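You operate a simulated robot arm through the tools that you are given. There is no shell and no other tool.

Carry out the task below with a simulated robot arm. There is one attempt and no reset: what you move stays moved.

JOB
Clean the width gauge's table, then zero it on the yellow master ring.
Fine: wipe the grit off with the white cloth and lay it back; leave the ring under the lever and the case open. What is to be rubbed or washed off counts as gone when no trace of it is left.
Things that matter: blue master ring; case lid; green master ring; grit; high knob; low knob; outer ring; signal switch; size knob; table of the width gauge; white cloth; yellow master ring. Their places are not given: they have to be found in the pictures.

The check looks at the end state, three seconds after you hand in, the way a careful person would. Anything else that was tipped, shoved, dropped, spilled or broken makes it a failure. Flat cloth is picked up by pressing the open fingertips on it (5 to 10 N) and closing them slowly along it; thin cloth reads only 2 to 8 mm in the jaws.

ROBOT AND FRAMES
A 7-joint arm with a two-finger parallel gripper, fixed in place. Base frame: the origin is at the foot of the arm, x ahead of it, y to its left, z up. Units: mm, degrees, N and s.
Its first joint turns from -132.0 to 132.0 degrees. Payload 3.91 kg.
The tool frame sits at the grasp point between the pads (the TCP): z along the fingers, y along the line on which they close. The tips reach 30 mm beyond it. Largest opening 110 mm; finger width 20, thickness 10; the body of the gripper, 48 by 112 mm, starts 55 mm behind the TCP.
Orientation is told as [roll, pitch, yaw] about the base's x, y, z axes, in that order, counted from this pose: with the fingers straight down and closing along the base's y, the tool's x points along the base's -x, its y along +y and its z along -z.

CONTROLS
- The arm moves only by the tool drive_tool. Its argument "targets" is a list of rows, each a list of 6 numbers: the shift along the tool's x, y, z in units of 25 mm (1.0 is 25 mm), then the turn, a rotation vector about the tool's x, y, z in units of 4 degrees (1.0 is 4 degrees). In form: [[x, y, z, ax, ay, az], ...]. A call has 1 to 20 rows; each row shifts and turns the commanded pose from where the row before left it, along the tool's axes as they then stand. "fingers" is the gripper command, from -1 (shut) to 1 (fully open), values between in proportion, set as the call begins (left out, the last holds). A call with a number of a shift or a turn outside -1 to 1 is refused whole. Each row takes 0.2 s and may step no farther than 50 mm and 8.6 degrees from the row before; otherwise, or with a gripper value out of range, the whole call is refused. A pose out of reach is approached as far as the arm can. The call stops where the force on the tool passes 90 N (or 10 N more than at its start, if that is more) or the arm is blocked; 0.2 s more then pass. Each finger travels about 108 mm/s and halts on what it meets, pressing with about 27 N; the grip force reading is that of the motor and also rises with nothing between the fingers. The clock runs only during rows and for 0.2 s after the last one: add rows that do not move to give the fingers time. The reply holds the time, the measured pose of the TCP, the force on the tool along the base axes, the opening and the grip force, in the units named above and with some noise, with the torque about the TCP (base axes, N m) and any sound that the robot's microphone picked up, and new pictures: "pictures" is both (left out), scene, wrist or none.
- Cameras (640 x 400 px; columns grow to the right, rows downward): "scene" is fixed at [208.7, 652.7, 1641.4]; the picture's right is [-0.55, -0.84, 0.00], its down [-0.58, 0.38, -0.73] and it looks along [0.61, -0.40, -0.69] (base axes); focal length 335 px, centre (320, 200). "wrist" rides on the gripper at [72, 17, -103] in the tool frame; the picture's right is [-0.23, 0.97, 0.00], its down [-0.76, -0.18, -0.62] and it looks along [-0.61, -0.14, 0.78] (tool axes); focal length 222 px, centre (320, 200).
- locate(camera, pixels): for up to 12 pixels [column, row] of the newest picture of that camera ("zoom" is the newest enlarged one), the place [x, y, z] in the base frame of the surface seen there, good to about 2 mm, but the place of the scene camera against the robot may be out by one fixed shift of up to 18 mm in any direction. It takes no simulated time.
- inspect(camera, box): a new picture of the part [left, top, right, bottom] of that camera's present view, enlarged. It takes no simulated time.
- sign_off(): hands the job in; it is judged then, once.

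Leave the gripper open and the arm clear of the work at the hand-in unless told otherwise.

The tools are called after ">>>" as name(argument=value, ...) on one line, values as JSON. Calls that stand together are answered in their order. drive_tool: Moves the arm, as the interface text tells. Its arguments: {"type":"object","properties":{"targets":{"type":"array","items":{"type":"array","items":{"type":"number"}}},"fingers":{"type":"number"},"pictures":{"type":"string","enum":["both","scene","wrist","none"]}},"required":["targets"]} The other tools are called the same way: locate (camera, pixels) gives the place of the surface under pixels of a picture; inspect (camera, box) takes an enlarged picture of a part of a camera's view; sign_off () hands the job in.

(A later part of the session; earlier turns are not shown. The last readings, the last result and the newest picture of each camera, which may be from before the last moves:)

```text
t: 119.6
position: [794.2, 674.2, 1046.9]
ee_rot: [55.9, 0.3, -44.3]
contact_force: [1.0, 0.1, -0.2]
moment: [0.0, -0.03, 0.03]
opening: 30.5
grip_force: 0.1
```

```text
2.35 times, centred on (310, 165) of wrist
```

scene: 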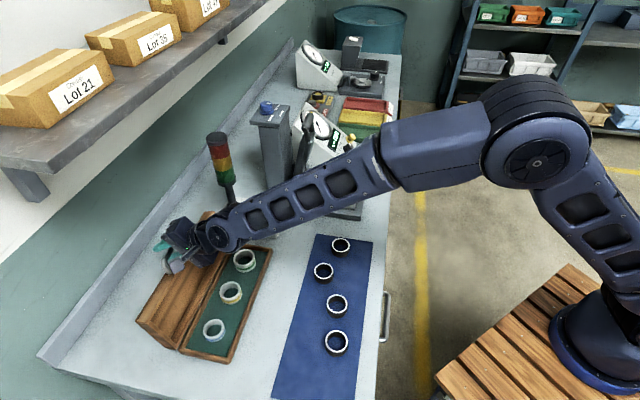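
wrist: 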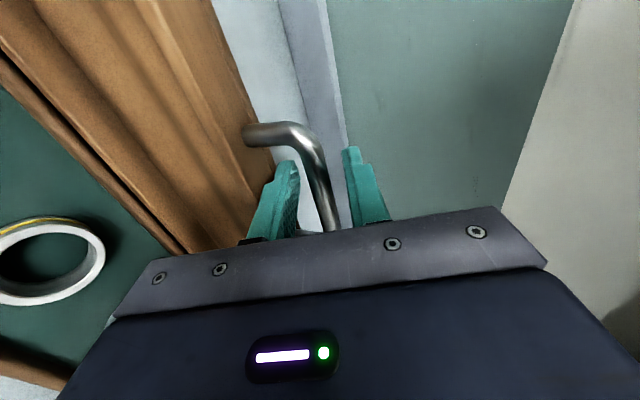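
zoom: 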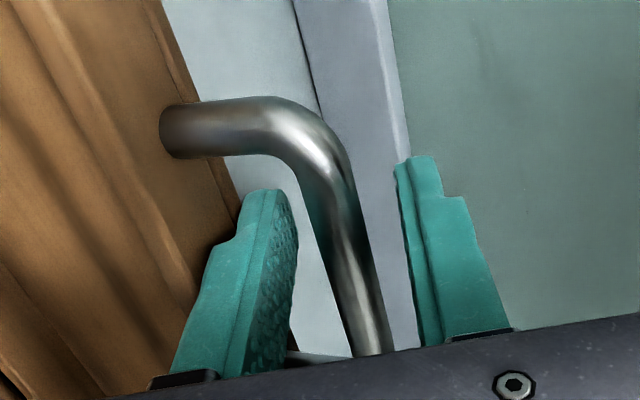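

The bar sits free in the middle of the open fingers and the lid rests at its stop. I'll back out along the tool axis by 100 mm, then bring the tool upright.

>>> drive_tool(targets=[[0, 0, -0.6, 0, 0, 0], [0, 0, -0.9, 0, 0, 0], [0, 0, -1, 0, 0, 0], [0, 0, -1, 0, 0, 0], [0, 0, -0.6, 1, 0, 0], [0, 0, 0, 1, 0, 0], [0, 0, 0, 1, 0, 0], [0, 0, 0, 1, 0, 0], [0, 0, 0, 1, 0, 0], [0, 0, 0, 1, 0, 0], [0, 0, 0, 1, 0, 0], [0, 0, 0, 1, 0, 0], [0, 0, 0, 1, 0, 0], [0, 0, 0, 1, 0, 0], [0, 0, 0, 1, 0, 0], [0, 0, 0, 1, 0, 0], [0, 0, 0, 1, 0, 0], [0, 0, 0, 1, 0, 0]])

>>> inspect(camera="scene", box=[130, 200, 310, 370])

>>> inspect(camera="wrist", box=[200, 0, 480, 220])

```text
t: 123.4
position: [737.8, 613.4, 1106.1]
ee_rot: [0.0, 0.3, -44.2]
contact_force: [-0.8, -0.3, -0.3]
moment: [0.0, -0.03, 0.0]
opening: 30.6
grip_force: 0.0
```

scene: 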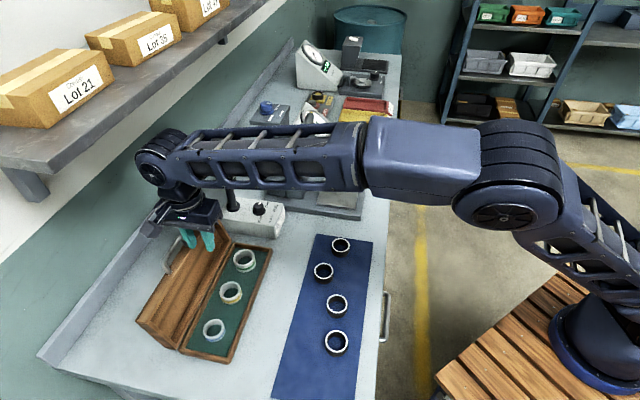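
wrist: 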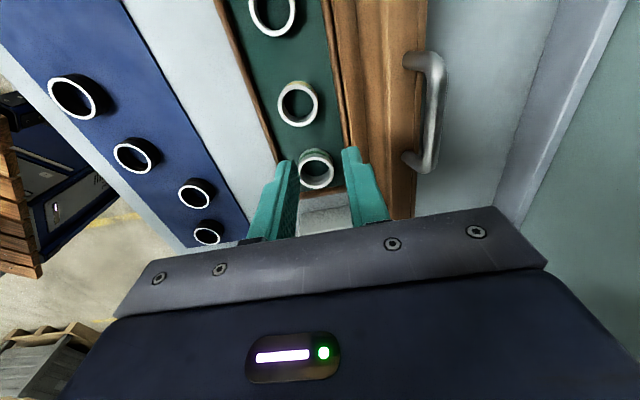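

```text
2.35 times, centred on (220, 285) of scene
```

zoom: 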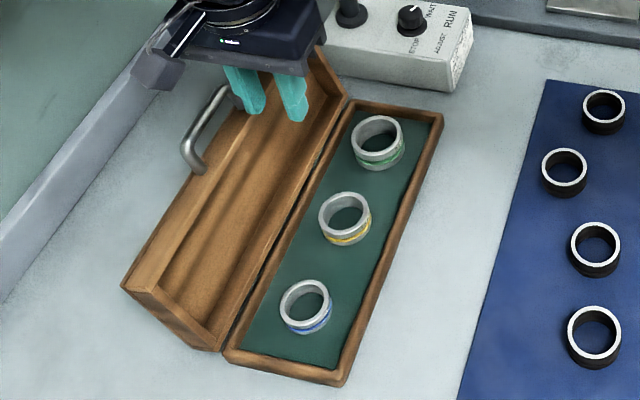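

```text
1.82 times, centred on (340, 110) of wrist
```

zoom: 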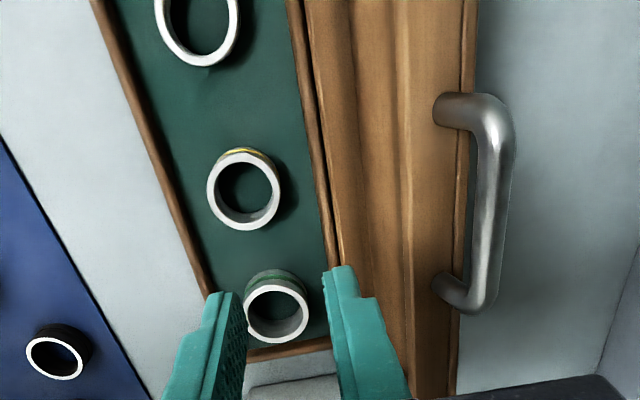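

The lid is open, showing blue, yellow and green rings in a row. I'll measure ring heights and diameters with the wrist camera.

>>> locate(camera="wrist", pixels=[[282, 104], [314, 108], [299, 124], [298, 106], [270, 80], [301, 170], [331, 170], [317, 186], [256, 15], [291, 22], [270, 33], [245, 60]])

>>> inspect(camera="wrist", box=[260, 70, 340, 140])

>>> inspect(camera="scene", box=[200, 240, 270, 350])

```text
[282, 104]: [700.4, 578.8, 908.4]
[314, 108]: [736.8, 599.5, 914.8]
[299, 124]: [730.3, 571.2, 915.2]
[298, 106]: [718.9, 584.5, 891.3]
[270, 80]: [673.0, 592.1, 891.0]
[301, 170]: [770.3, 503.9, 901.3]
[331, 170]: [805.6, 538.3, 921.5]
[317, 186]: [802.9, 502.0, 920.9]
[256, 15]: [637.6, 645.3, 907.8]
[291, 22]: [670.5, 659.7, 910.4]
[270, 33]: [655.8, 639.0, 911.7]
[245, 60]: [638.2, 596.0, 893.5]
```

```text
5.71 times, centred on (300, 105) of wrist
```

zoom: 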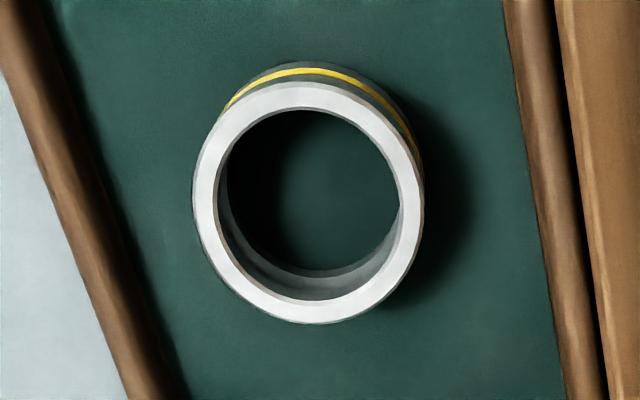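

```text
3.64 times, centred on (235, 295) of scene
```

zoom: 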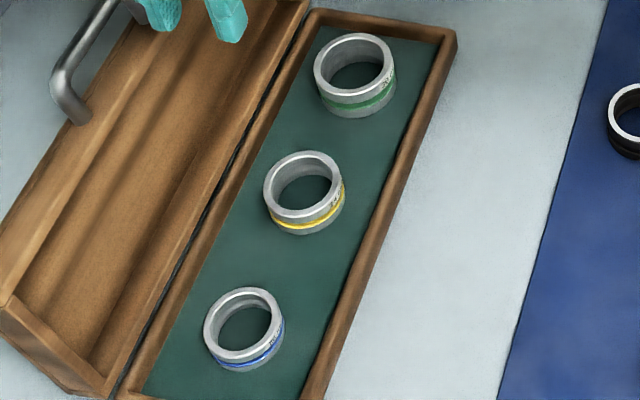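

The case floor is at z≈891, and the ring tops are at about 911 (blue), 915 (yellow) and 921 (green). That makes the yellow ring 24 mm wide. I'll confirm its marking and get its centre from rim points.

>>> locate(camera="wrist", pixels=[[280, 105], [298, 87], [316, 105], [298, 124], [285, 92], [311, 92], [285, 118], [311, 118]])

>>> inspect(camera="scene", box=[218, 278, 246, 308])

>>> inspect(camera="scene", box=[232, 244, 262, 276])

```text
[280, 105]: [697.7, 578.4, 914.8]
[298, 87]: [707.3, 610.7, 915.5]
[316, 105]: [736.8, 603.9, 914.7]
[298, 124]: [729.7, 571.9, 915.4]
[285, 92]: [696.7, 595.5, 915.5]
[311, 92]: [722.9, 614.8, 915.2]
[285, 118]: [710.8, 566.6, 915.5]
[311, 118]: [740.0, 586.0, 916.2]
```

```text
13.33 times, centred on (232, 293) of scene
```

zoom: 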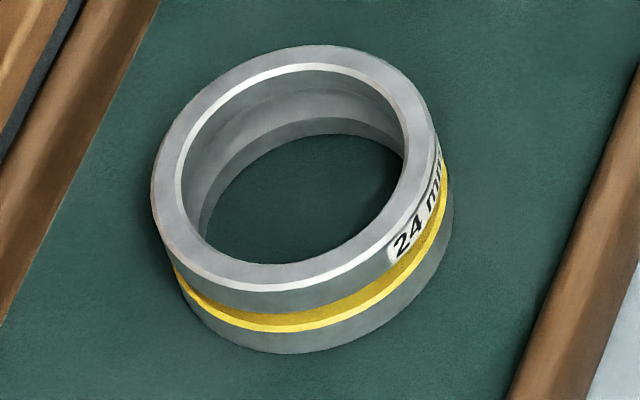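

```text
12.50 times, centred on (247, 260) of scene
```

zoom: 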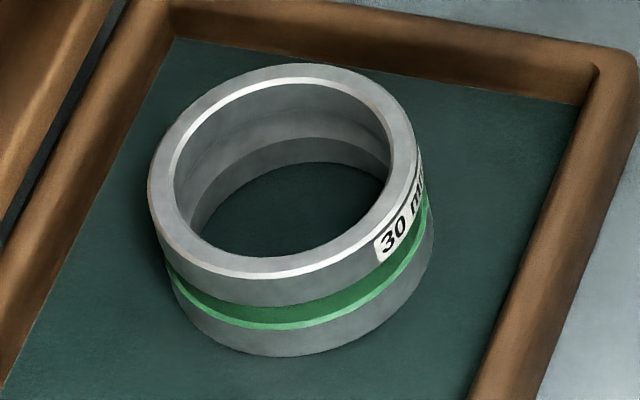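

Confirmed: the yellow ring is marked "24 mm", centred at (717.8,591.0), outer diameter about 52 mm. So the size knob must point to 24 mm. I'll set that first while the lever is up. Before moving the arm high, I'll check where the wall shelf and the lamp are.

>>> locate(camera="scene", pixels=[[100, 140], [200, 70], [240, 25], [60, 90], [20, 180], [232, 192], [268, 107], [264, 110], [272, 104], [281, 113], [271, 118], [277, 107]])

>>> inspect(camera="scene", box=[245, 85, 315, 130])

```text
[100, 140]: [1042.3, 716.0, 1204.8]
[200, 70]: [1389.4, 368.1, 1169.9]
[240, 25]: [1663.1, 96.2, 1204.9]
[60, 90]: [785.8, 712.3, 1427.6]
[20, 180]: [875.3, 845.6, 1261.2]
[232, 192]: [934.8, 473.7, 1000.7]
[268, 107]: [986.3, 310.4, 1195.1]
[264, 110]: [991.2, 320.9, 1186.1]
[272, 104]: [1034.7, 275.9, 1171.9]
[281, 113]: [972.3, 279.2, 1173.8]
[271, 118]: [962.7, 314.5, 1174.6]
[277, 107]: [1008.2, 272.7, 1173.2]
```

```text
8.89 times, centred on (280, 108) of scene
```

zoom: 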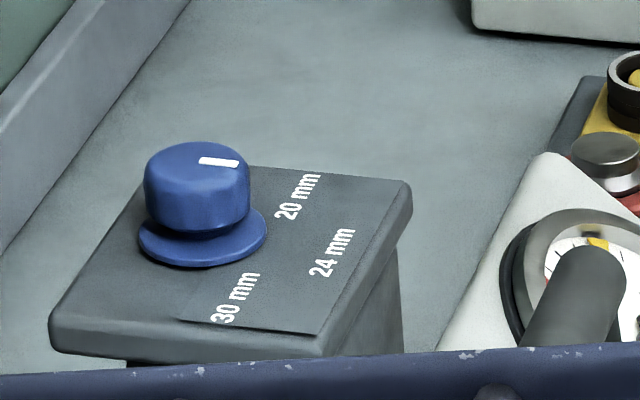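

I need the shelf's front edge more precisely, to keep the wrist clear of it.

>>> locate(camera="scene", pixels=[[100, 118], [60, 140], [150, 92], [200, 58], [230, 38], [20, 165], [40, 110], [120, 45], [215, 10], [30, 180]])

```text
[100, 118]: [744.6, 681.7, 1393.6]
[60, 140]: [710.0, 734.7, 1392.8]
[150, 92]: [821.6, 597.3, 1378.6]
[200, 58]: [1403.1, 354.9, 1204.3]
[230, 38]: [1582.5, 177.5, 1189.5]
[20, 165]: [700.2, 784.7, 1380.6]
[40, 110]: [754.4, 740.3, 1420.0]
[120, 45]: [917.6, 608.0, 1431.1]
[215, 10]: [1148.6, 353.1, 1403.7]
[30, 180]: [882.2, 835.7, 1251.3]
```

The shelf's front edge is at v≈356 and z≈1375–1402, so I must stay below and in front of it there. Working out the knob's angle from two pictures, its white mark already points at about the same direction as the "24 mm" label; I'll verify that up close later. Now the yellow ring: I'll turn to yaw 45° and move above it.

>>> drive_tool(targets=[[0, 0, 0, 0, 0, -1], [0, 0, 0, 0, 0, -1], [0, 0, 0, 0, 0, -1], [0, 0, 0, 0, 0, -1], [0, 0, 0, 0, 0, -1], [0, 0, 0, 0, 0, -1], [0, 0, 0, 0, 0, -1], [0, 0, 0, 0, 0, -1], [0, 0, 0, 0, 0, -1], [0, 0, 0, 0, 0, -1], [0, 0, 0, 0, 0, -1], [0, 0, 0, 0, 0, -1], [0, 0, 0, 0, 0, -1], [0, 0, 0, 0, 0, -1], [0, 0, 0, 0, 0, -1], [0, 0, 0, 0, 0, -1], [0, 0, 0, 0, 0, -1], [0, 0, 0, 0, 0, -1], [0, 0, 0, 0, 0, -1], [0, 0, 0, 0, 0, -1]], pictures="none")

>>> drive_tool(targets=[[0, 0, 0, 0, 0, -0.767], [0, 0, 0, 0, 0, -0.767], [0, 0, 0, 0, 0, -0.767], [0.6, -0.035, 0, 0, 0, 0], [0.6, -0.035, 0, 0, 0, 0], [0, 0, 0.9, 0, 0, 0], [0, 0, 0.9, 0, 0, 0], [0, 0, 0.9, 0, 0, 0]], fingers=0.3)

>>> inspect(camera="wrist", box=[200, 60, 440, 240])

```text
t: 127.6
position: [735.9, 611.7, 1105.0]
ee_rot: [0.2, 0.0, 35.9]
contact_force: [0.3, 0.0, 0.3]
moment: [0.01, 0.0, -0.05]
opening: 30.3
grip_force: 0.0
```

```text
t: 129.4
position: [717.8, 589.8, 1038.7]
ee_rot: [0.3, -0.1, 44.9]
contact_force: [0.1, 0.0, 1.0]
moment: [0.01, 0.01, 0.0]
opening: 71.6
grip_force: 0.0
```

scene: 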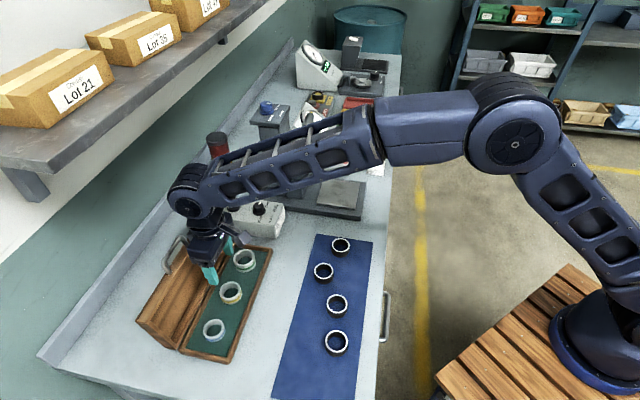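
wrist: 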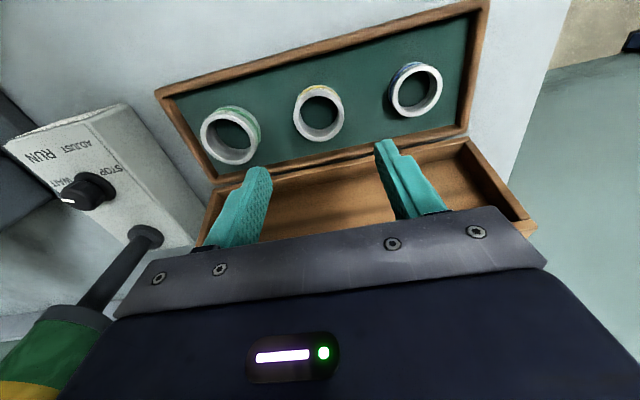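

```text
2.22 times, centred on (320, 150) of wrist
```

zoom: 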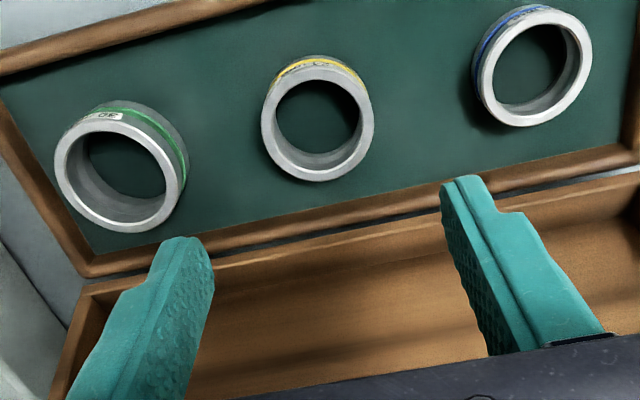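

I'll refine the yellow ring's centre from this lower view.

>>> locate(camera="wrist", pixels=[[296, 118], [342, 114], [317, 93], [319, 138], [302, 132], [337, 98], [302, 102], [337, 130]])

```text
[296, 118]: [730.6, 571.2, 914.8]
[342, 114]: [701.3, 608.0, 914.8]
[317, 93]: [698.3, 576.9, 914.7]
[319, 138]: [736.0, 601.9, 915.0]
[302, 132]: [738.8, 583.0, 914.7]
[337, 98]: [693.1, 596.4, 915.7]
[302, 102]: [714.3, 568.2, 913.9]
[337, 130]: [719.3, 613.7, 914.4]
```

Ring centre is at (716.5,589.9). I'll centre over it and descend to TCP z≈926, tips 5 mm above the case floor.

>>> drive_tool(targets=[[0.034, 0.04, 0, 0, 0, 0], [0, 0, 0.95, 0, 0, 0], [0, 0, 0.95, 0, 0, 0], [0, 0, 0.95, 0, 0, 0], [0, 0, 0.95, 0, 0, 0], [0, 0, 0.68, 0, 0, 0]])

>>> inspect(camera="wrist", box=[200, 60, 440, 240])

```text
t: 130.8
position: [713.5, 590.7, 926.2]
ee_rot: [0.4, 0.0, 44.9]
contact_force: [-1.1, 0.4, 0.3]
moment: [-0.03, 0.01, -0.04]
opening: 71.6
grip_force: 0.0
```

scene: 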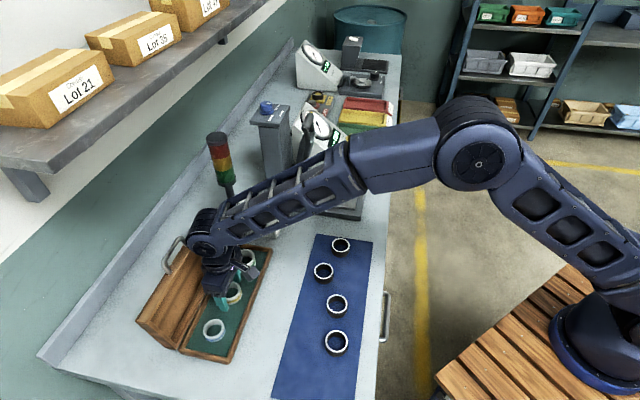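
wrist: 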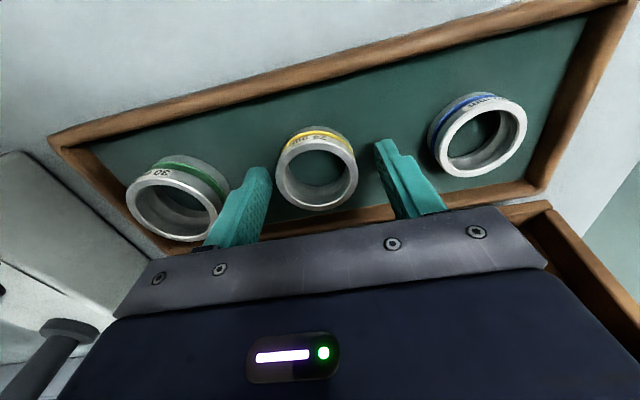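

```text
2.22 times, centred on (320, 150) of wrist
```

zoom: 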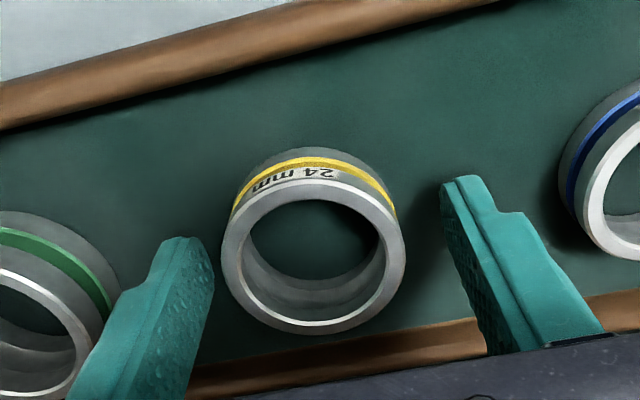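

The ring sits slightly closer to the left finger, so I'll shift about 2.5 mm that way and close.

>>> drive_tool(targets=[[0, -0.1, 0, 0, 0, 0], [0, 0, 0, 0, 0, 0]], pictures="none")

>>> drive_tool(targets=[[0, 0, 0, 0, 0, 0], [0, 0, 0, 0, 0, 0], [0, 0, 0, 0, 0, 0]], fingers=-1, pictures="wrist")

>>> inspect(camera="wrist", box=[200, 60, 440, 240])

```text
t: 131.4
position: [715.4, 589.3, 924.9]
ee_rot: [0.3, 0.0, 45.0]
contact_force: [0.7, -1.2, 0.3]
moment: [0.01, -0.01, 0.03]
opening: 71.4
grip_force: 0.0
```

```text
t: 132.2
position: [715.3, 589.9, 927.0]
ee_rot: [0.3, 0.1, 45.0]
contact_force: [0.4, -0.5, 0.0]
moment: [0.01, -0.07, -0.01]
opening: 51.1
grip_force: 27.0
```

wrist: 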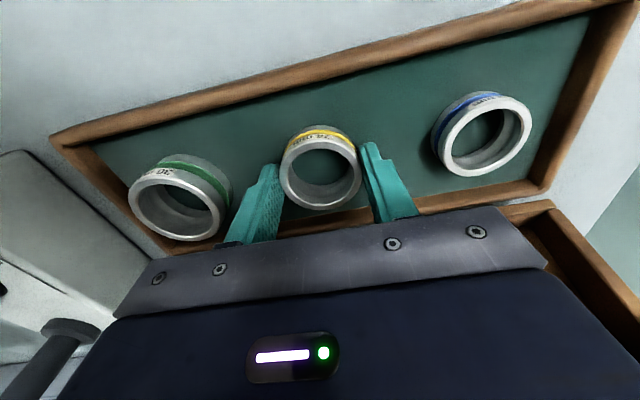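

```text
2.22 times, centred on (320, 150) of wrist
```

zoom: 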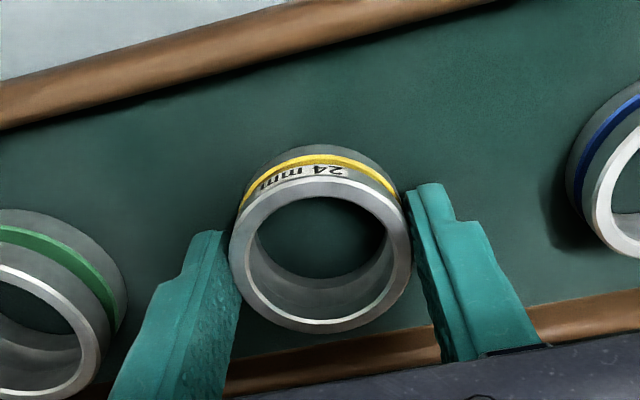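

Gripped at 51 mm. I'll lift straight up, retreat toward the robot, then travel along the bench to in front of the gauge.

>>> drive_tool(targets=[[0, 0, -0.4, 0, 0, 0], [0, 0, -0.8, 0, 0, 0], [0, 0, -1, 0, 0, 0], [0, 0, -1, 0, 0, 0], [0, 0, -1, 0, 0, 0], [0, 0, -1, 0, 0, 0], [0, 0, -1, 0, 0, 0], [0, 0, -0.8, 0, 0, 0], [0.955, 0, 0, 0, 0, 0], [0.955, 0, 0, 0, 0, 0], [0.955, 0, 0, 0, 0, 0], [0.955, 0, 0, 0, 0, 0], [0.955, 0, 0, 0, 0, 0], [0.955, 0, 0, 0, 0, 0], [0.955, 0, 0, 0, 0, 0], [0.955, 0, 0, 0, 0, 0], [0.955, 0, 0, 0, 0, 0]])

>>> drive_tool(targets=[[0, -0.974, 0, 0, 0, 0], [0, -0.974, 0, 0, 0, 0], [0, -0.974, 0, 0, 0, 0], [0, -0.974, 0, 0, 0, 0], [0, -0.974, 0, 0, 0, 0], [0, -0.974, 0, 0, 0, 0], [0, -0.974, 0, 0, 0, 0], [0, -0.974, 0, 0, 0, 0], [0, -0.974, 0, 0, 0, 0], [0, -0.974, 0, 0, 0, 0], [0, -0.974, 0, 0, 0, 0], [0, -0.974, 0, 0, 0, 0], [0, -0.974, 0, 0, 0, 0], [0, -0.974, 0, 0, 0, 0], [0, -0.974, 0, 0, 0, 0], [0, -0.974, 0, 0, 0, 0], [0, -0.974, 0, 0, 0, 0]])

>>> inspect(camera="wrist", box=[180, 40, 460, 240])

>>> inspect(camera="scene", box=[250, 80, 400, 230])

```text
t: 135.8
position: [564.8, 437.4, 1100.0]
ee_rot: [0.2, -0.1, 45.0]
contact_force: [-0.1, 0.3, -1.7]
moment: [-0.02, 0.03, -0.02]
opening: 51.0
grip_force: 26.8
```

scene: 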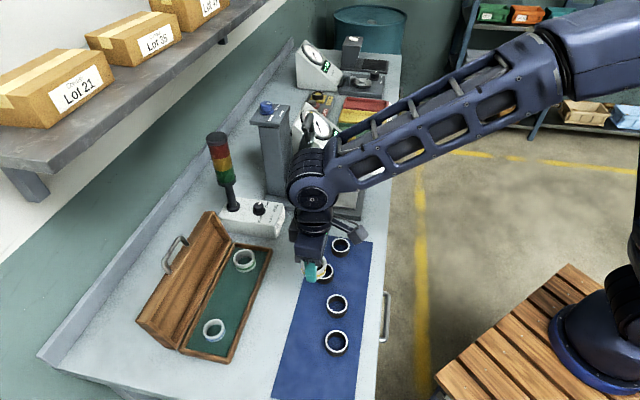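
wrist: 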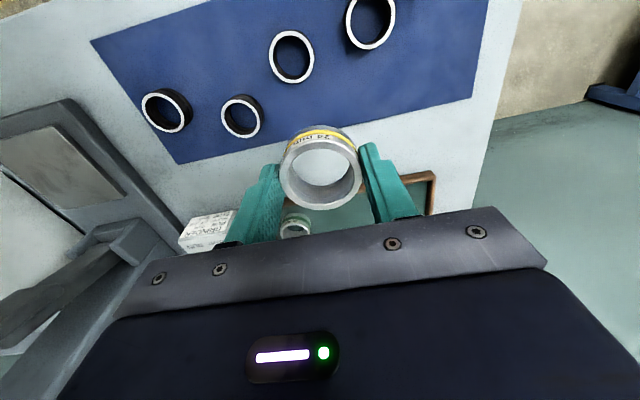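

```text
t: 139.4
position: [857.8, 143.5, 1097.2]
ee_rot: [0.4, 0.1, 45.0]
contact_force: [-0.5, 0.4, -1.6]
moment: [-0.04, -0.02, 0.02]
opening: 51.3
grip_force: 27.0
```

scene: 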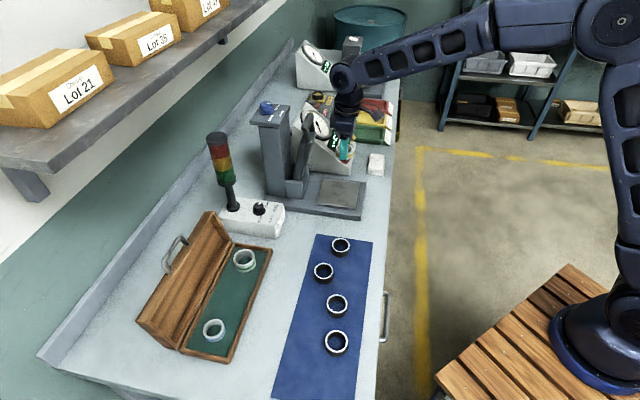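
wrist: 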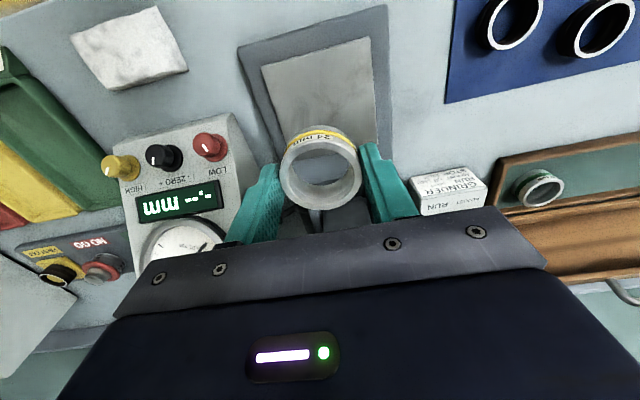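

```text
2.00 times, centred on (320, 140) of wrist
```

zoom: 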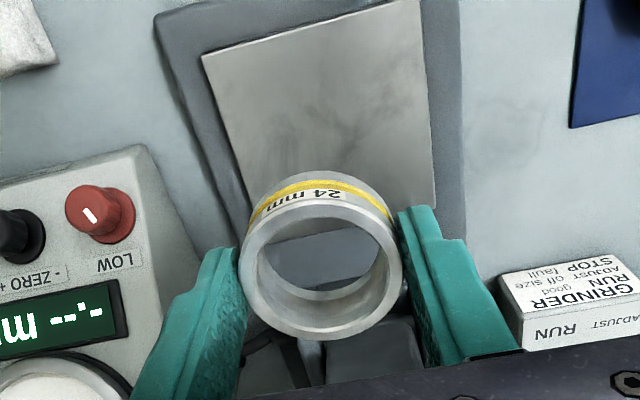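

```text
2.67 times, centred on (325, 155) of scene
```

zoom: 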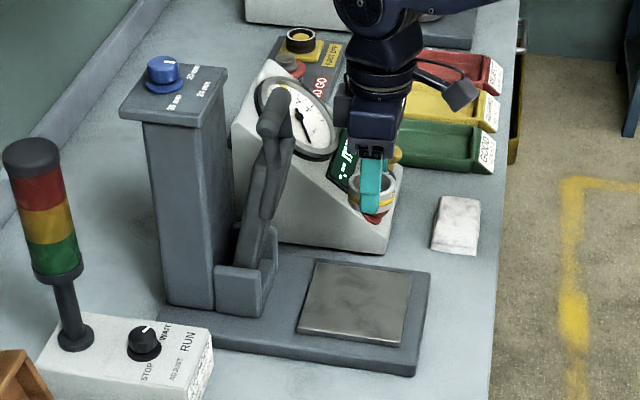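

The ring is held in front of the gauge. I want to see the contact on the lever's underside, to know where the ring must sit.

>>> inspect(camera="scene", box=[285, 105, 335, 185])

>>> inspect(camera="wrist", box=[270, 160, 390, 245])

```text
5.00 times, centred on (310, 145) of scene
```

zoom: 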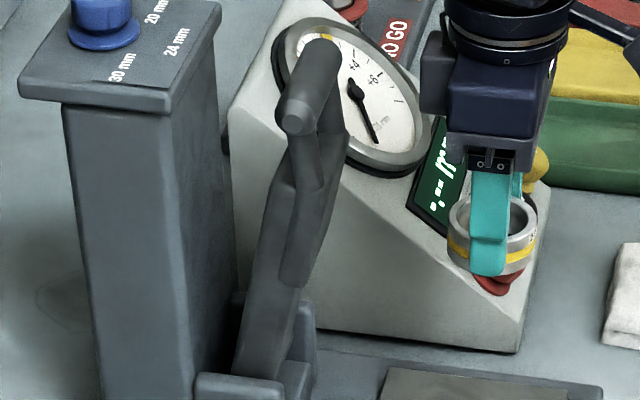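

```text
4.71 times, centred on (330, 202) of wrist
```

zoom: 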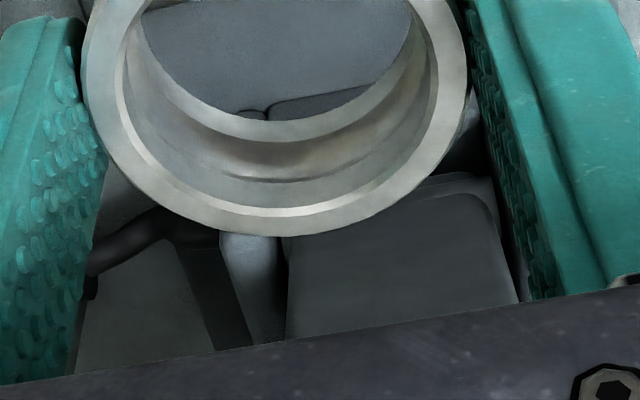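

The lever has a broad flat foot on its underside, so a ring at the table's centre will sit under it. I'll move over the table centre (860,158) and descend to a few mm above it.

>>> drive_tool(targets=[[-0.47, 0.33, 0, 0, 0, 0], [0, 0, 0.95, 0, 0, 0], [0, 0, 0.95, 0, 0, 0], [0, 0, 0.95, 0, 0, 0], [0, 0, 0.95, 0, 0, 0], [0, 0, 0.95, 0, 0, 0], [0, 0, 0.7, 0, 0, 0]])

>>> inspect(camera="scene", box=[270, 110, 390, 230])

>>> inspect(camera="wrist", box=[180, 40, 460, 240])

```text
t: 141.0
position: [858.2, 159.1, 961.4]
ee_rot: [0.3, 0.0, 44.9]
contact_force: [0.6, -0.8, -0.6]
moment: [-0.01, -0.03, -0.02]
opening: 51.2
grip_force: 27.3
```

scene: 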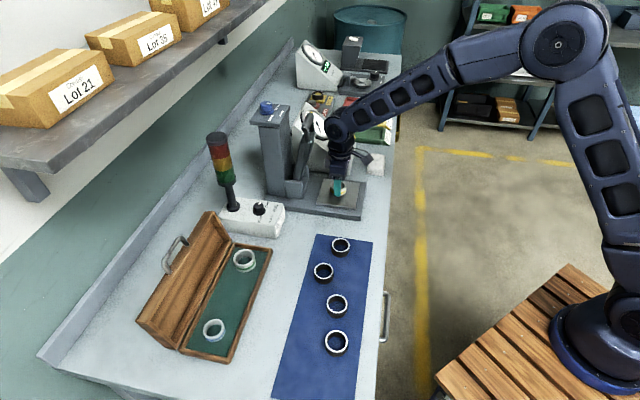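
wrist: 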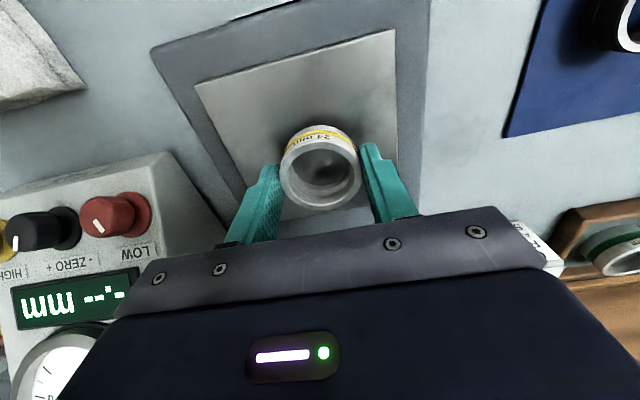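

```text
3.33 times, centred on (330, 170) of scene
```

zoom: 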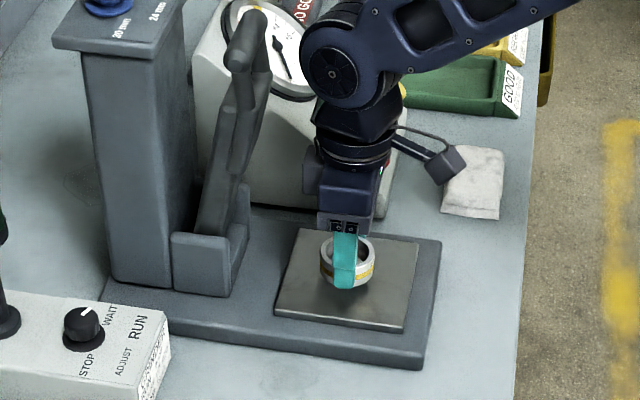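

```text
2.00 times, centred on (320, 140) of wrist
```

zoom: 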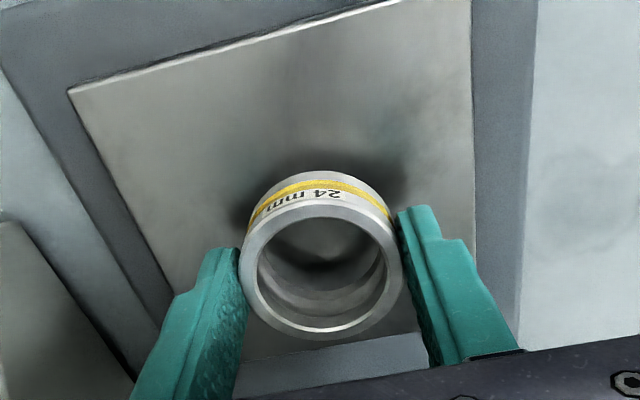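

The ring hovers about 8–10 mm above the table centre. I'll lower it gently.

>>> drive_tool(targets=[[0, 0, 0.2, 0, 0, 0], [0, 0, 0.1, 0, 0, 0]], pictures="none")

>>> drive_tool(targets=[[0, 0, 0.06, 0, 0, 0]], pictures="none")

```text
t: 141.6
position: [858.6, 159.7, 952.7]
ee_rot: [0.4, -0.1, 45.0]
contact_force: [-1.1, -0.7, -1.1]
moment: [-0.01, -0.01, 0.0]
opening: 51.2
grip_force: 27.3
```

```text
t: 142.0
position: [859.6, 157.6, 951.5]
ee_rot: [0.3, -0.1, 45.0]
contact_force: [-0.7, -0.1, -1.2]
moment: [0.0, 0.0, 0.0]
opening: 51.2
grip_force: 26.7
```

>>> drive_tool(targets=[[0, 0, 0.04, 0, 0, 0]], pictures="none")

>>> drive_tool(targets=[[0, 0, 0.04, 0, 0, 0]], pictures="none")

```text
t: 142.4
position: [859.8, 159.0, 951.0]
ee_rot: [0.4, 0.0, 45.0]
contact_force: [-0.6, -0.3, -0.4]
moment: [0.02, -0.04, 0.03]
opening: 51.2
grip_force: 27.8
```

```text
t: 142.8
position: [858.2, 159.2, 950.0]
ee_rot: [0.2, -0.1, 45.0]
contact_force: [0.1, 0.3, 0.0]
moment: [0.02, 0.01, -0.02]
opening: 51.5
grip_force: 27.0
```

>>> drive_tool(targets=[[0, 0, 0.04, 0, 0, 0]], pictures="none")

```text
t: 143.2
position: [858.1, 158.3, 951.1]
ee_rot: [0.3, -0.2, 45.0]
contact_force: [-1.4, -1.4, 16.4]
moment: [-0.39, -0.07, -0.04]
opening: 51.3
grip_force: 27.0
```

Contact (16 N). I'll ease up slightly, then open the fingers and rise.

>>> drive_tool(targets=[[0, 0, -0.03, 0, 0, 0], [0, 0, 0, 0, 0, 0]], pictures="none")

>>> drive_tool(targets=[[0, 0, 0, 0, 0, 0], [0, 0, 0, 0, 0, 0], [0, 0, -0.3, 0, 0, 0], [0, 0, -0.8, 0, 0, 0], [0.4, 0, -1, 0, 0, 0], [0.4, 0, -1, 0, 0, 0], [0, 0, -1, 0, 0, 0], [0, 0, -1, 0, 0, 0], [0, 0, -1, 0, 0, 0]], fingers=0.3)

>>> inspect(camera="wrist", box=[200, 20, 440, 220])

>>> inspect(camera="scene", box=[270, 110, 390, 230])

```text
t: 143.8
position: [859.6, 159.5, 951.1]
ee_rot: [0.3, -0.1, 45.0]
contact_force: [4.5, 2.9, 15.3]
moment: [-0.15, -0.44, 0.2]
opening: 51.3
grip_force: 27.4
```

```text
t: 145.8
position: [846.5, 144.3, 1102.6]
ee_rot: [0.4, 0.0, 45.1]
contact_force: [0.3, -0.3, -0.4]
moment: [0.01, 0.01, 0.02]
opening: 71.4
grip_force: 0.1
```

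scene: 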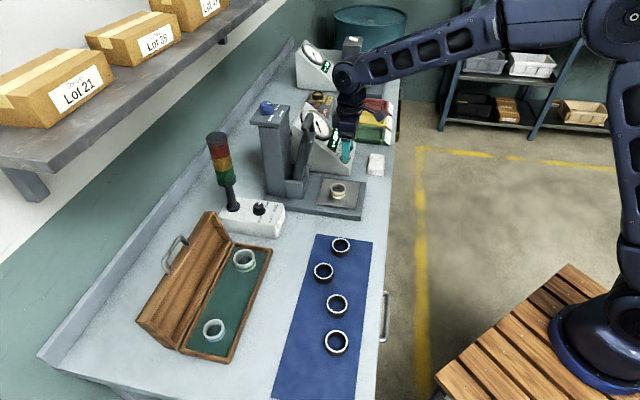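
wrist: 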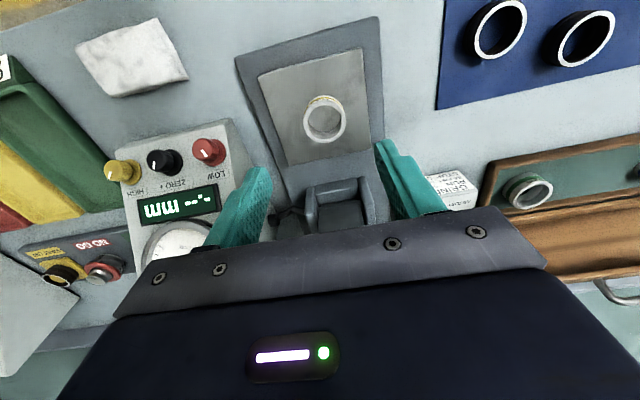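

```text
2.00 times, centred on (320, 120) of wrist
```

zoom: 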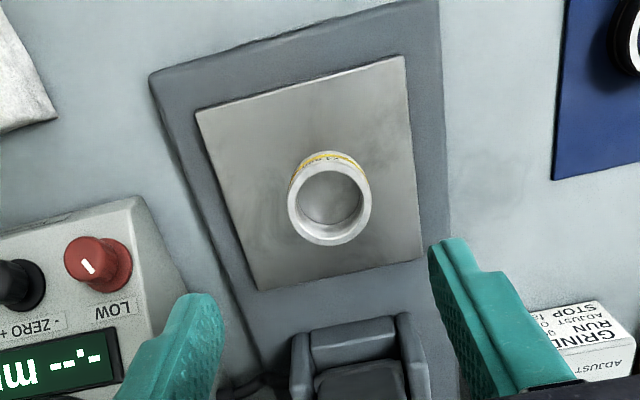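

```text
3.33 times, centred on (330, 170) of scene
```

zoom: 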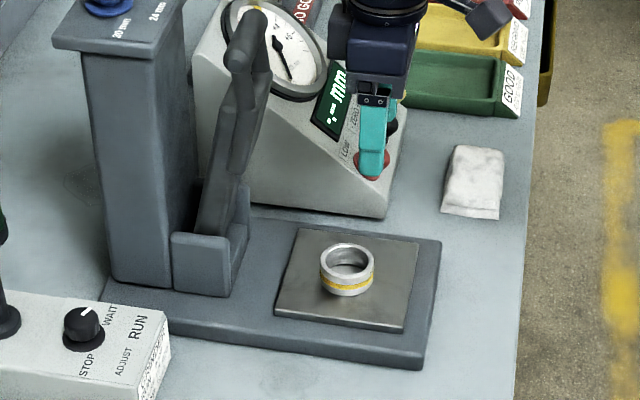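

The ring stands centred on the table. Next I'll rise and look down on the size knob to verify where it points.

>>> drive_tool(targets=[[0, 0, -1, 0, 0, 0], [0, 0, -1, 0, 0, 0], [0, 0, -1, 0, 0, 0], [0, 0, -1, 0, 0, 0], [0, 0, -1, 0, 0, 0], [0, 0, -1, 0, 0, 0], [0, 0, -1, 0, 0, 0], [0, 0, -1, 0, 0, 0], [0, 0, -1, 0, 0, 0], [0, 0, -1, 0, 0, 0], [-0.86, 0.05, 0, 0, 0, 0], [-0.86, 0.05, 0, 0, 0, 0], [-0.86, 0.05, 0, 0, 0, 0], [-0.86, 0.05, 0, 0, 0, 0], [-0.86, 0.05, 0, 0, 0, 0], [-0.86, 0.05, 0, 0, 0, 0]])

>>> inspect(camera="wrist", box=[250, 110, 410, 240])

```text
t: 149.2
position: [932.3, 237.8, 1353.6]
ee_rot: [0.4, -0.1, 44.9]
contact_force: [-0.2, -0.6, 1.1]
moment: [0.02, -0.04, -0.01]
opening: 71.7
grip_force: 0.1
```

scene: 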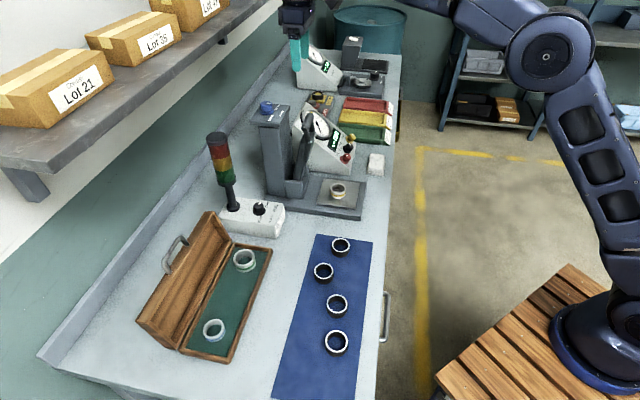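
wrist: 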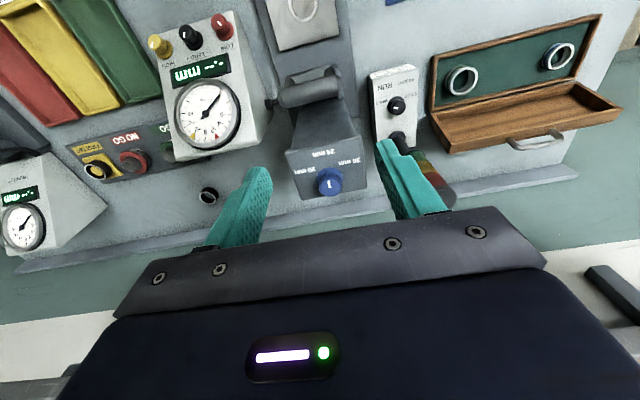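

```text
3.08 times, centred on (330, 175) of wrist
```

zoom: 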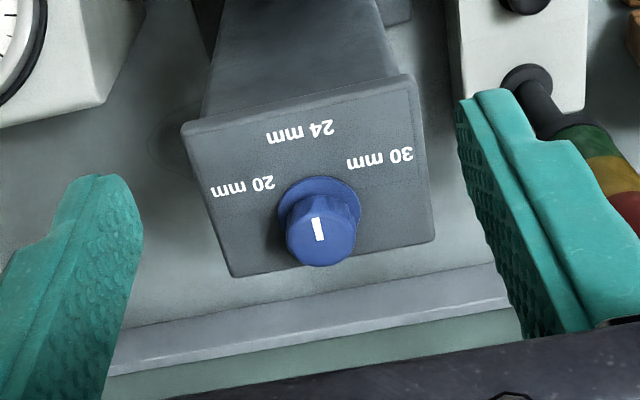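

The knob's white mark points to "24 mm", as needed. I'll enlarge once more to be certain.

>>> inspect(camera="wrist", box=[285, 140, 375, 205])

>>> inspect(camera="wrist", box=[140, 5, 250, 170])

```text
6.15 times, centred on (330, 172) of wrist
```

zoom: 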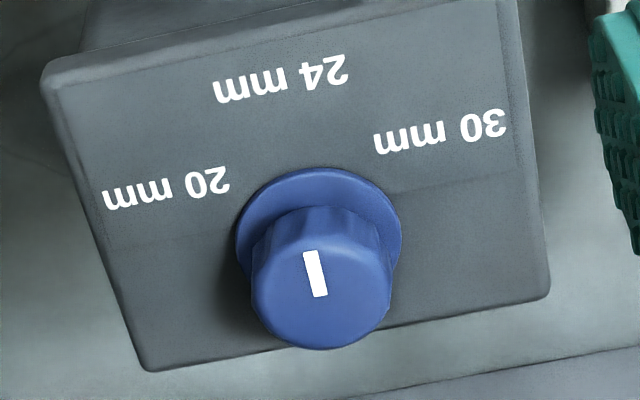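

```text
2.42 times, centred on (195, 88) of wrist
```

zoom: 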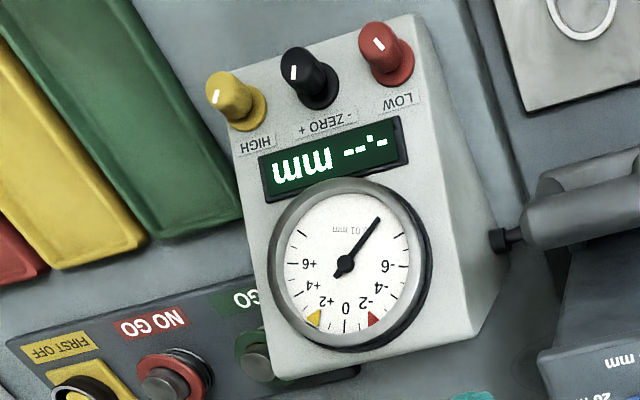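

The size knob is already at 24 mm, so it stays as is. The dial's limit marks are at ±2. Next I'll lower the lever onto the ring: go back in front of the raised lever, turn to yaw −45°, tilt, and regrip the bar.

>>> drive_tool(targets=[[0.8, -0.09, 0, 0, 0, 0], [0.8, -0.09, 0, 0, 0, 0], [0.8, -0.09, 0, 0, 0, 0], [0.8, -0.09, 0, 0, 0, 0], [0, 0, 0, 0, 0, 1], [0, 0, 0, 0, 0, 1], [0, 0, 0, 0, 0, 1], [0, 0, 0, 0, 0, 1], [0, 0, 0, 0, 0, 1], [0, 0, 0, 0, 0, 1], [0, 0, 0, 0, 0, 1], [0, 0, 0, 0, 0, 1], [0, 0, 0, 0, 0, 1], [0, 0, 0, 0, 0, 1], [0, 0, 0, 0, 0, 1], [0, 0, 0, 0, 0, 1], [0, 0, 0, 0, 0, 1], [0, 0, 0, 0, 0, 1], [0, 0, 0, 0, 0, 1], [0, 0, 0, 0, 0, 1]], fingers=-0.16, pictures="none")

>>> drive_tool(targets=[[0, 0, 0, 0, 0, 0.93], [0, 0, 0, 0, 0, 0.93], [0, 0, 0, 0, 0, 0.93], [0, 0, 0, 0, 0, 0.93], [0, 0, 0, 0, 0, 0.93], [0, 0, 0, 0, 0, 0.93], [0, 0, 0, 0, 0, 0.93]])

```text
t: 153.4
position: [882.0, 178.2, 1352.3]
ee_rot: [0.1, 0.3, -19.1]
contact_force: [-0.2, -0.7, 0.1]
moment: [0.04, -0.01, -0.01]
opening: 45.9
grip_force: 0.0
```

```text
t: 155.0
position: [881.7, 175.7, 1353.2]
ee_rot: [0.0, 0.4, -45.0]
contact_force: [0.0, 0.2, 0.0]
moment: [0.0, -0.05, 0.06]
opening: 46.4
grip_force: 0.0
```

scene: 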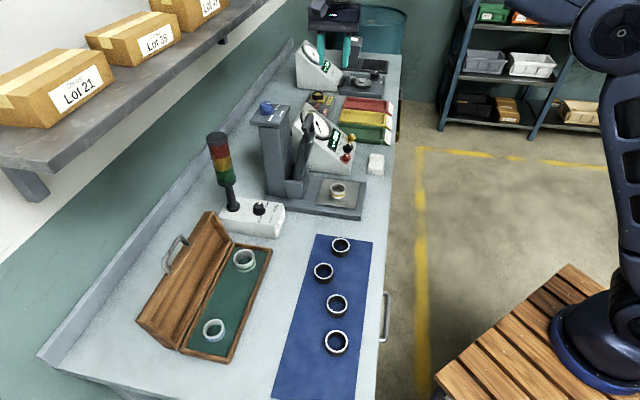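
wrist: 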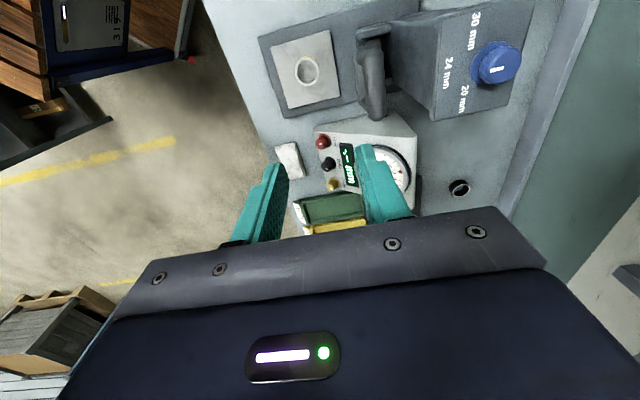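

Now down to z≈1220 and tilt outward 50°, the reverse of the earlier retreat.

>>> drive_tool(targets=[[-0.054, 0.088, 0.889, 0, 0, 0], [0, 0, 0.889, 0, 0, 0], [0, 0, 0.889, 0, 0, 0], [0, 0, 0.889, 0, 0, 0], [0, 0, 0.889, 0, 0, 0], [0, 0, 0.889, 0, 0, 0], [0, 0, 0, -1, 0, 0], [0, 0, 0, -1, 0, 0], [0, 0, 0, -1, 0, 0], [0, 0, 0, -1, 0, 0], [0, 0, 0, -1, 0, 0], [0, 0, 0, -1, 0, 0], [0, 0, 0, -1, 0, 0], [0, 0, 0, -1, 0, 0], [0, 0, 0, -1, 0, 0], [0, 0, 0, -1, 0, 0], [0, 0, 0, -1, 0, 0], [0, 0, 0, -1, 0, 0], [0, 0, 0, -0.5, 0, 0]])

>>> inspect(camera="wrist", box=[200, 40, 480, 240])

>>> locate(camera="wrist", pixels=[[320, 120]])

```text
t: 159.0
position: [883.6, 178.2, 1220.5]
ee_rot: [50.2, 0.3, -45.1]
contact_force: [-0.2, 0.1, -0.3]
moment: [-0.01, -0.01, -0.02]
opening: 46.1
grip_force: 0.1
```

scene: 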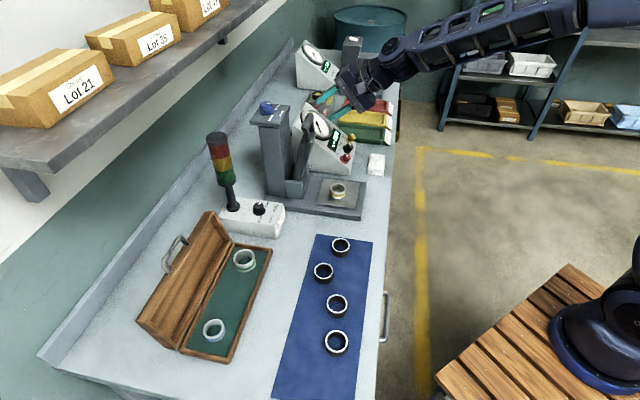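
wrist: 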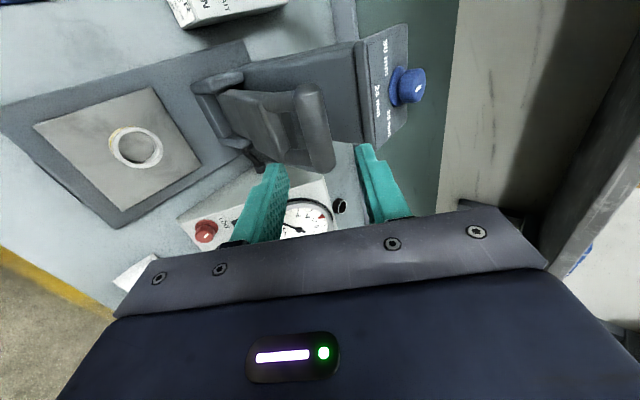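

```text
2.00 times, centred on (340, 140) of wrist
```

zoom: 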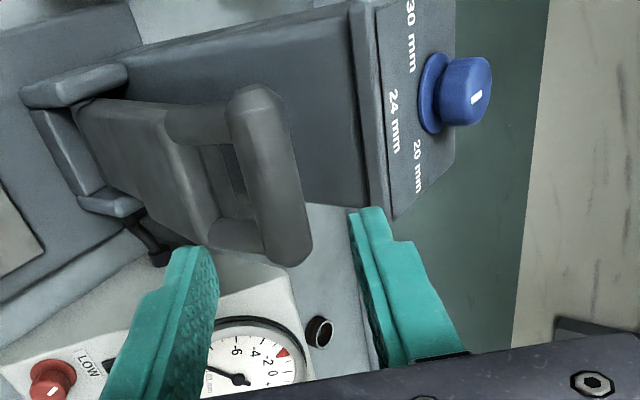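

```text
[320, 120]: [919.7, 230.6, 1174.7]
```

The bar is lined up ahead of the fingers. I'll advance 80 mm along the tool axis so they straddle it.

>>> drive_tool(targets=[[0, 0, 0.8, 0, 0, 0], [0, 0, 0.8, 0, 0, 0], [0, 0, 0.8, 0, 0, 0], [0, 0, 0.8, 0, 0, 0]], pictures="wrist")

>>> inspect(camera="wrist", box=[220, 60, 460, 250])

```text
t: 160.0
position: [927.6, 221.5, 1168.6]
ee_rot: [50.1, 0.4, -45.1]
contact_force: [0.6, -0.4, 0.4]
moment: [-0.02, 0.01, -0.01]
opening: 46.3
grip_force: 0.1
```

wrist: 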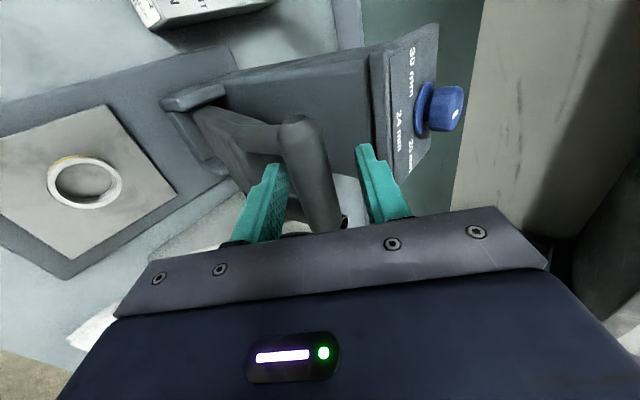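

```text
2.11 times, centred on (340, 155) of wrist
```

zoom: 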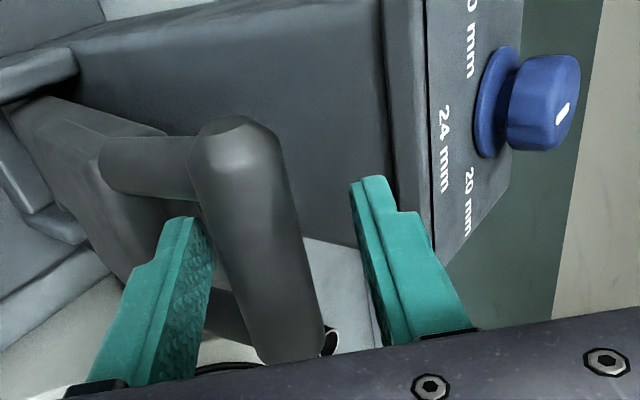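

The bar is between the fingers, about 7 mm nearer the lower one. I'll shift to centre it, then close.

>>> drive_tool(targets=[[0, -0.26, 0, 0, 0, 0], [0, 0, 0, 0, 0, 0]], pictures="none")

>>> drive_tool(targets=[[0, 0, 0, 0, 0, 0], [0, 0, 0, 0, 0, 0], [0, 0, 0, 0, 0, 0]], fingers=-1, pictures="wrist")

```text
t: 160.6
position: [923.8, 219.0, 1163.7]
ee_rot: [50.1, 0.3, -45.1]
contact_force: [-0.2, 1.0, 1.4]
moment: [0.03, 0.05, -0.01]
opening: 45.6
grip_force: 0.1
```

```text
t: 161.4
position: [923.8, 218.2, 1164.3]
ee_rot: [50.1, 0.4, -45.1]
contact_force: [-0.5, -0.4, 4.7]
moment: [-0.41, -0.47, 0.34]
opening: 24.0
grip_force: 44.5
```

wrist: 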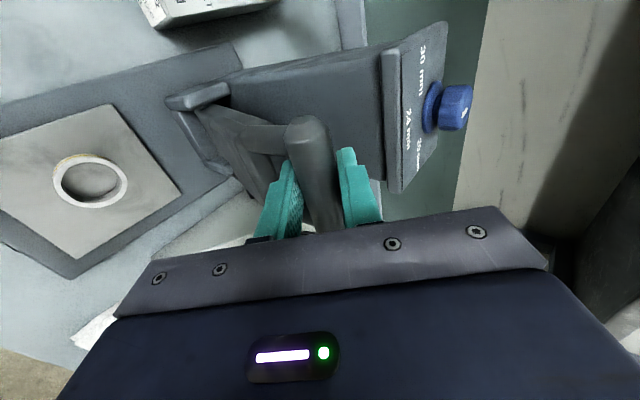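

Gripped with almost no side force. Now I'll bring the lever down along its arc while returning the tool upright, checking forces as I go.

>>> drive_tool(targets=[[0, -0.27, -0.223, 1, 0, 0], [0, -0.291, -0.191, 1, 0, 0], [0, -0.308, -0.153, 1, 0, 0], [0, -0.328, -0.118, 1, 0, 0]], pictures="none")

```text
t: 162.4
position: [900.2, 194.2, 1156.7]
ee_rot: [34.0, 0.2, -45.1]
contact_force: [0.5, -1.4, 4.8]
moment: [-0.3, -0.67, 0.34]
opening: 23.9
grip_force: 45.4
```

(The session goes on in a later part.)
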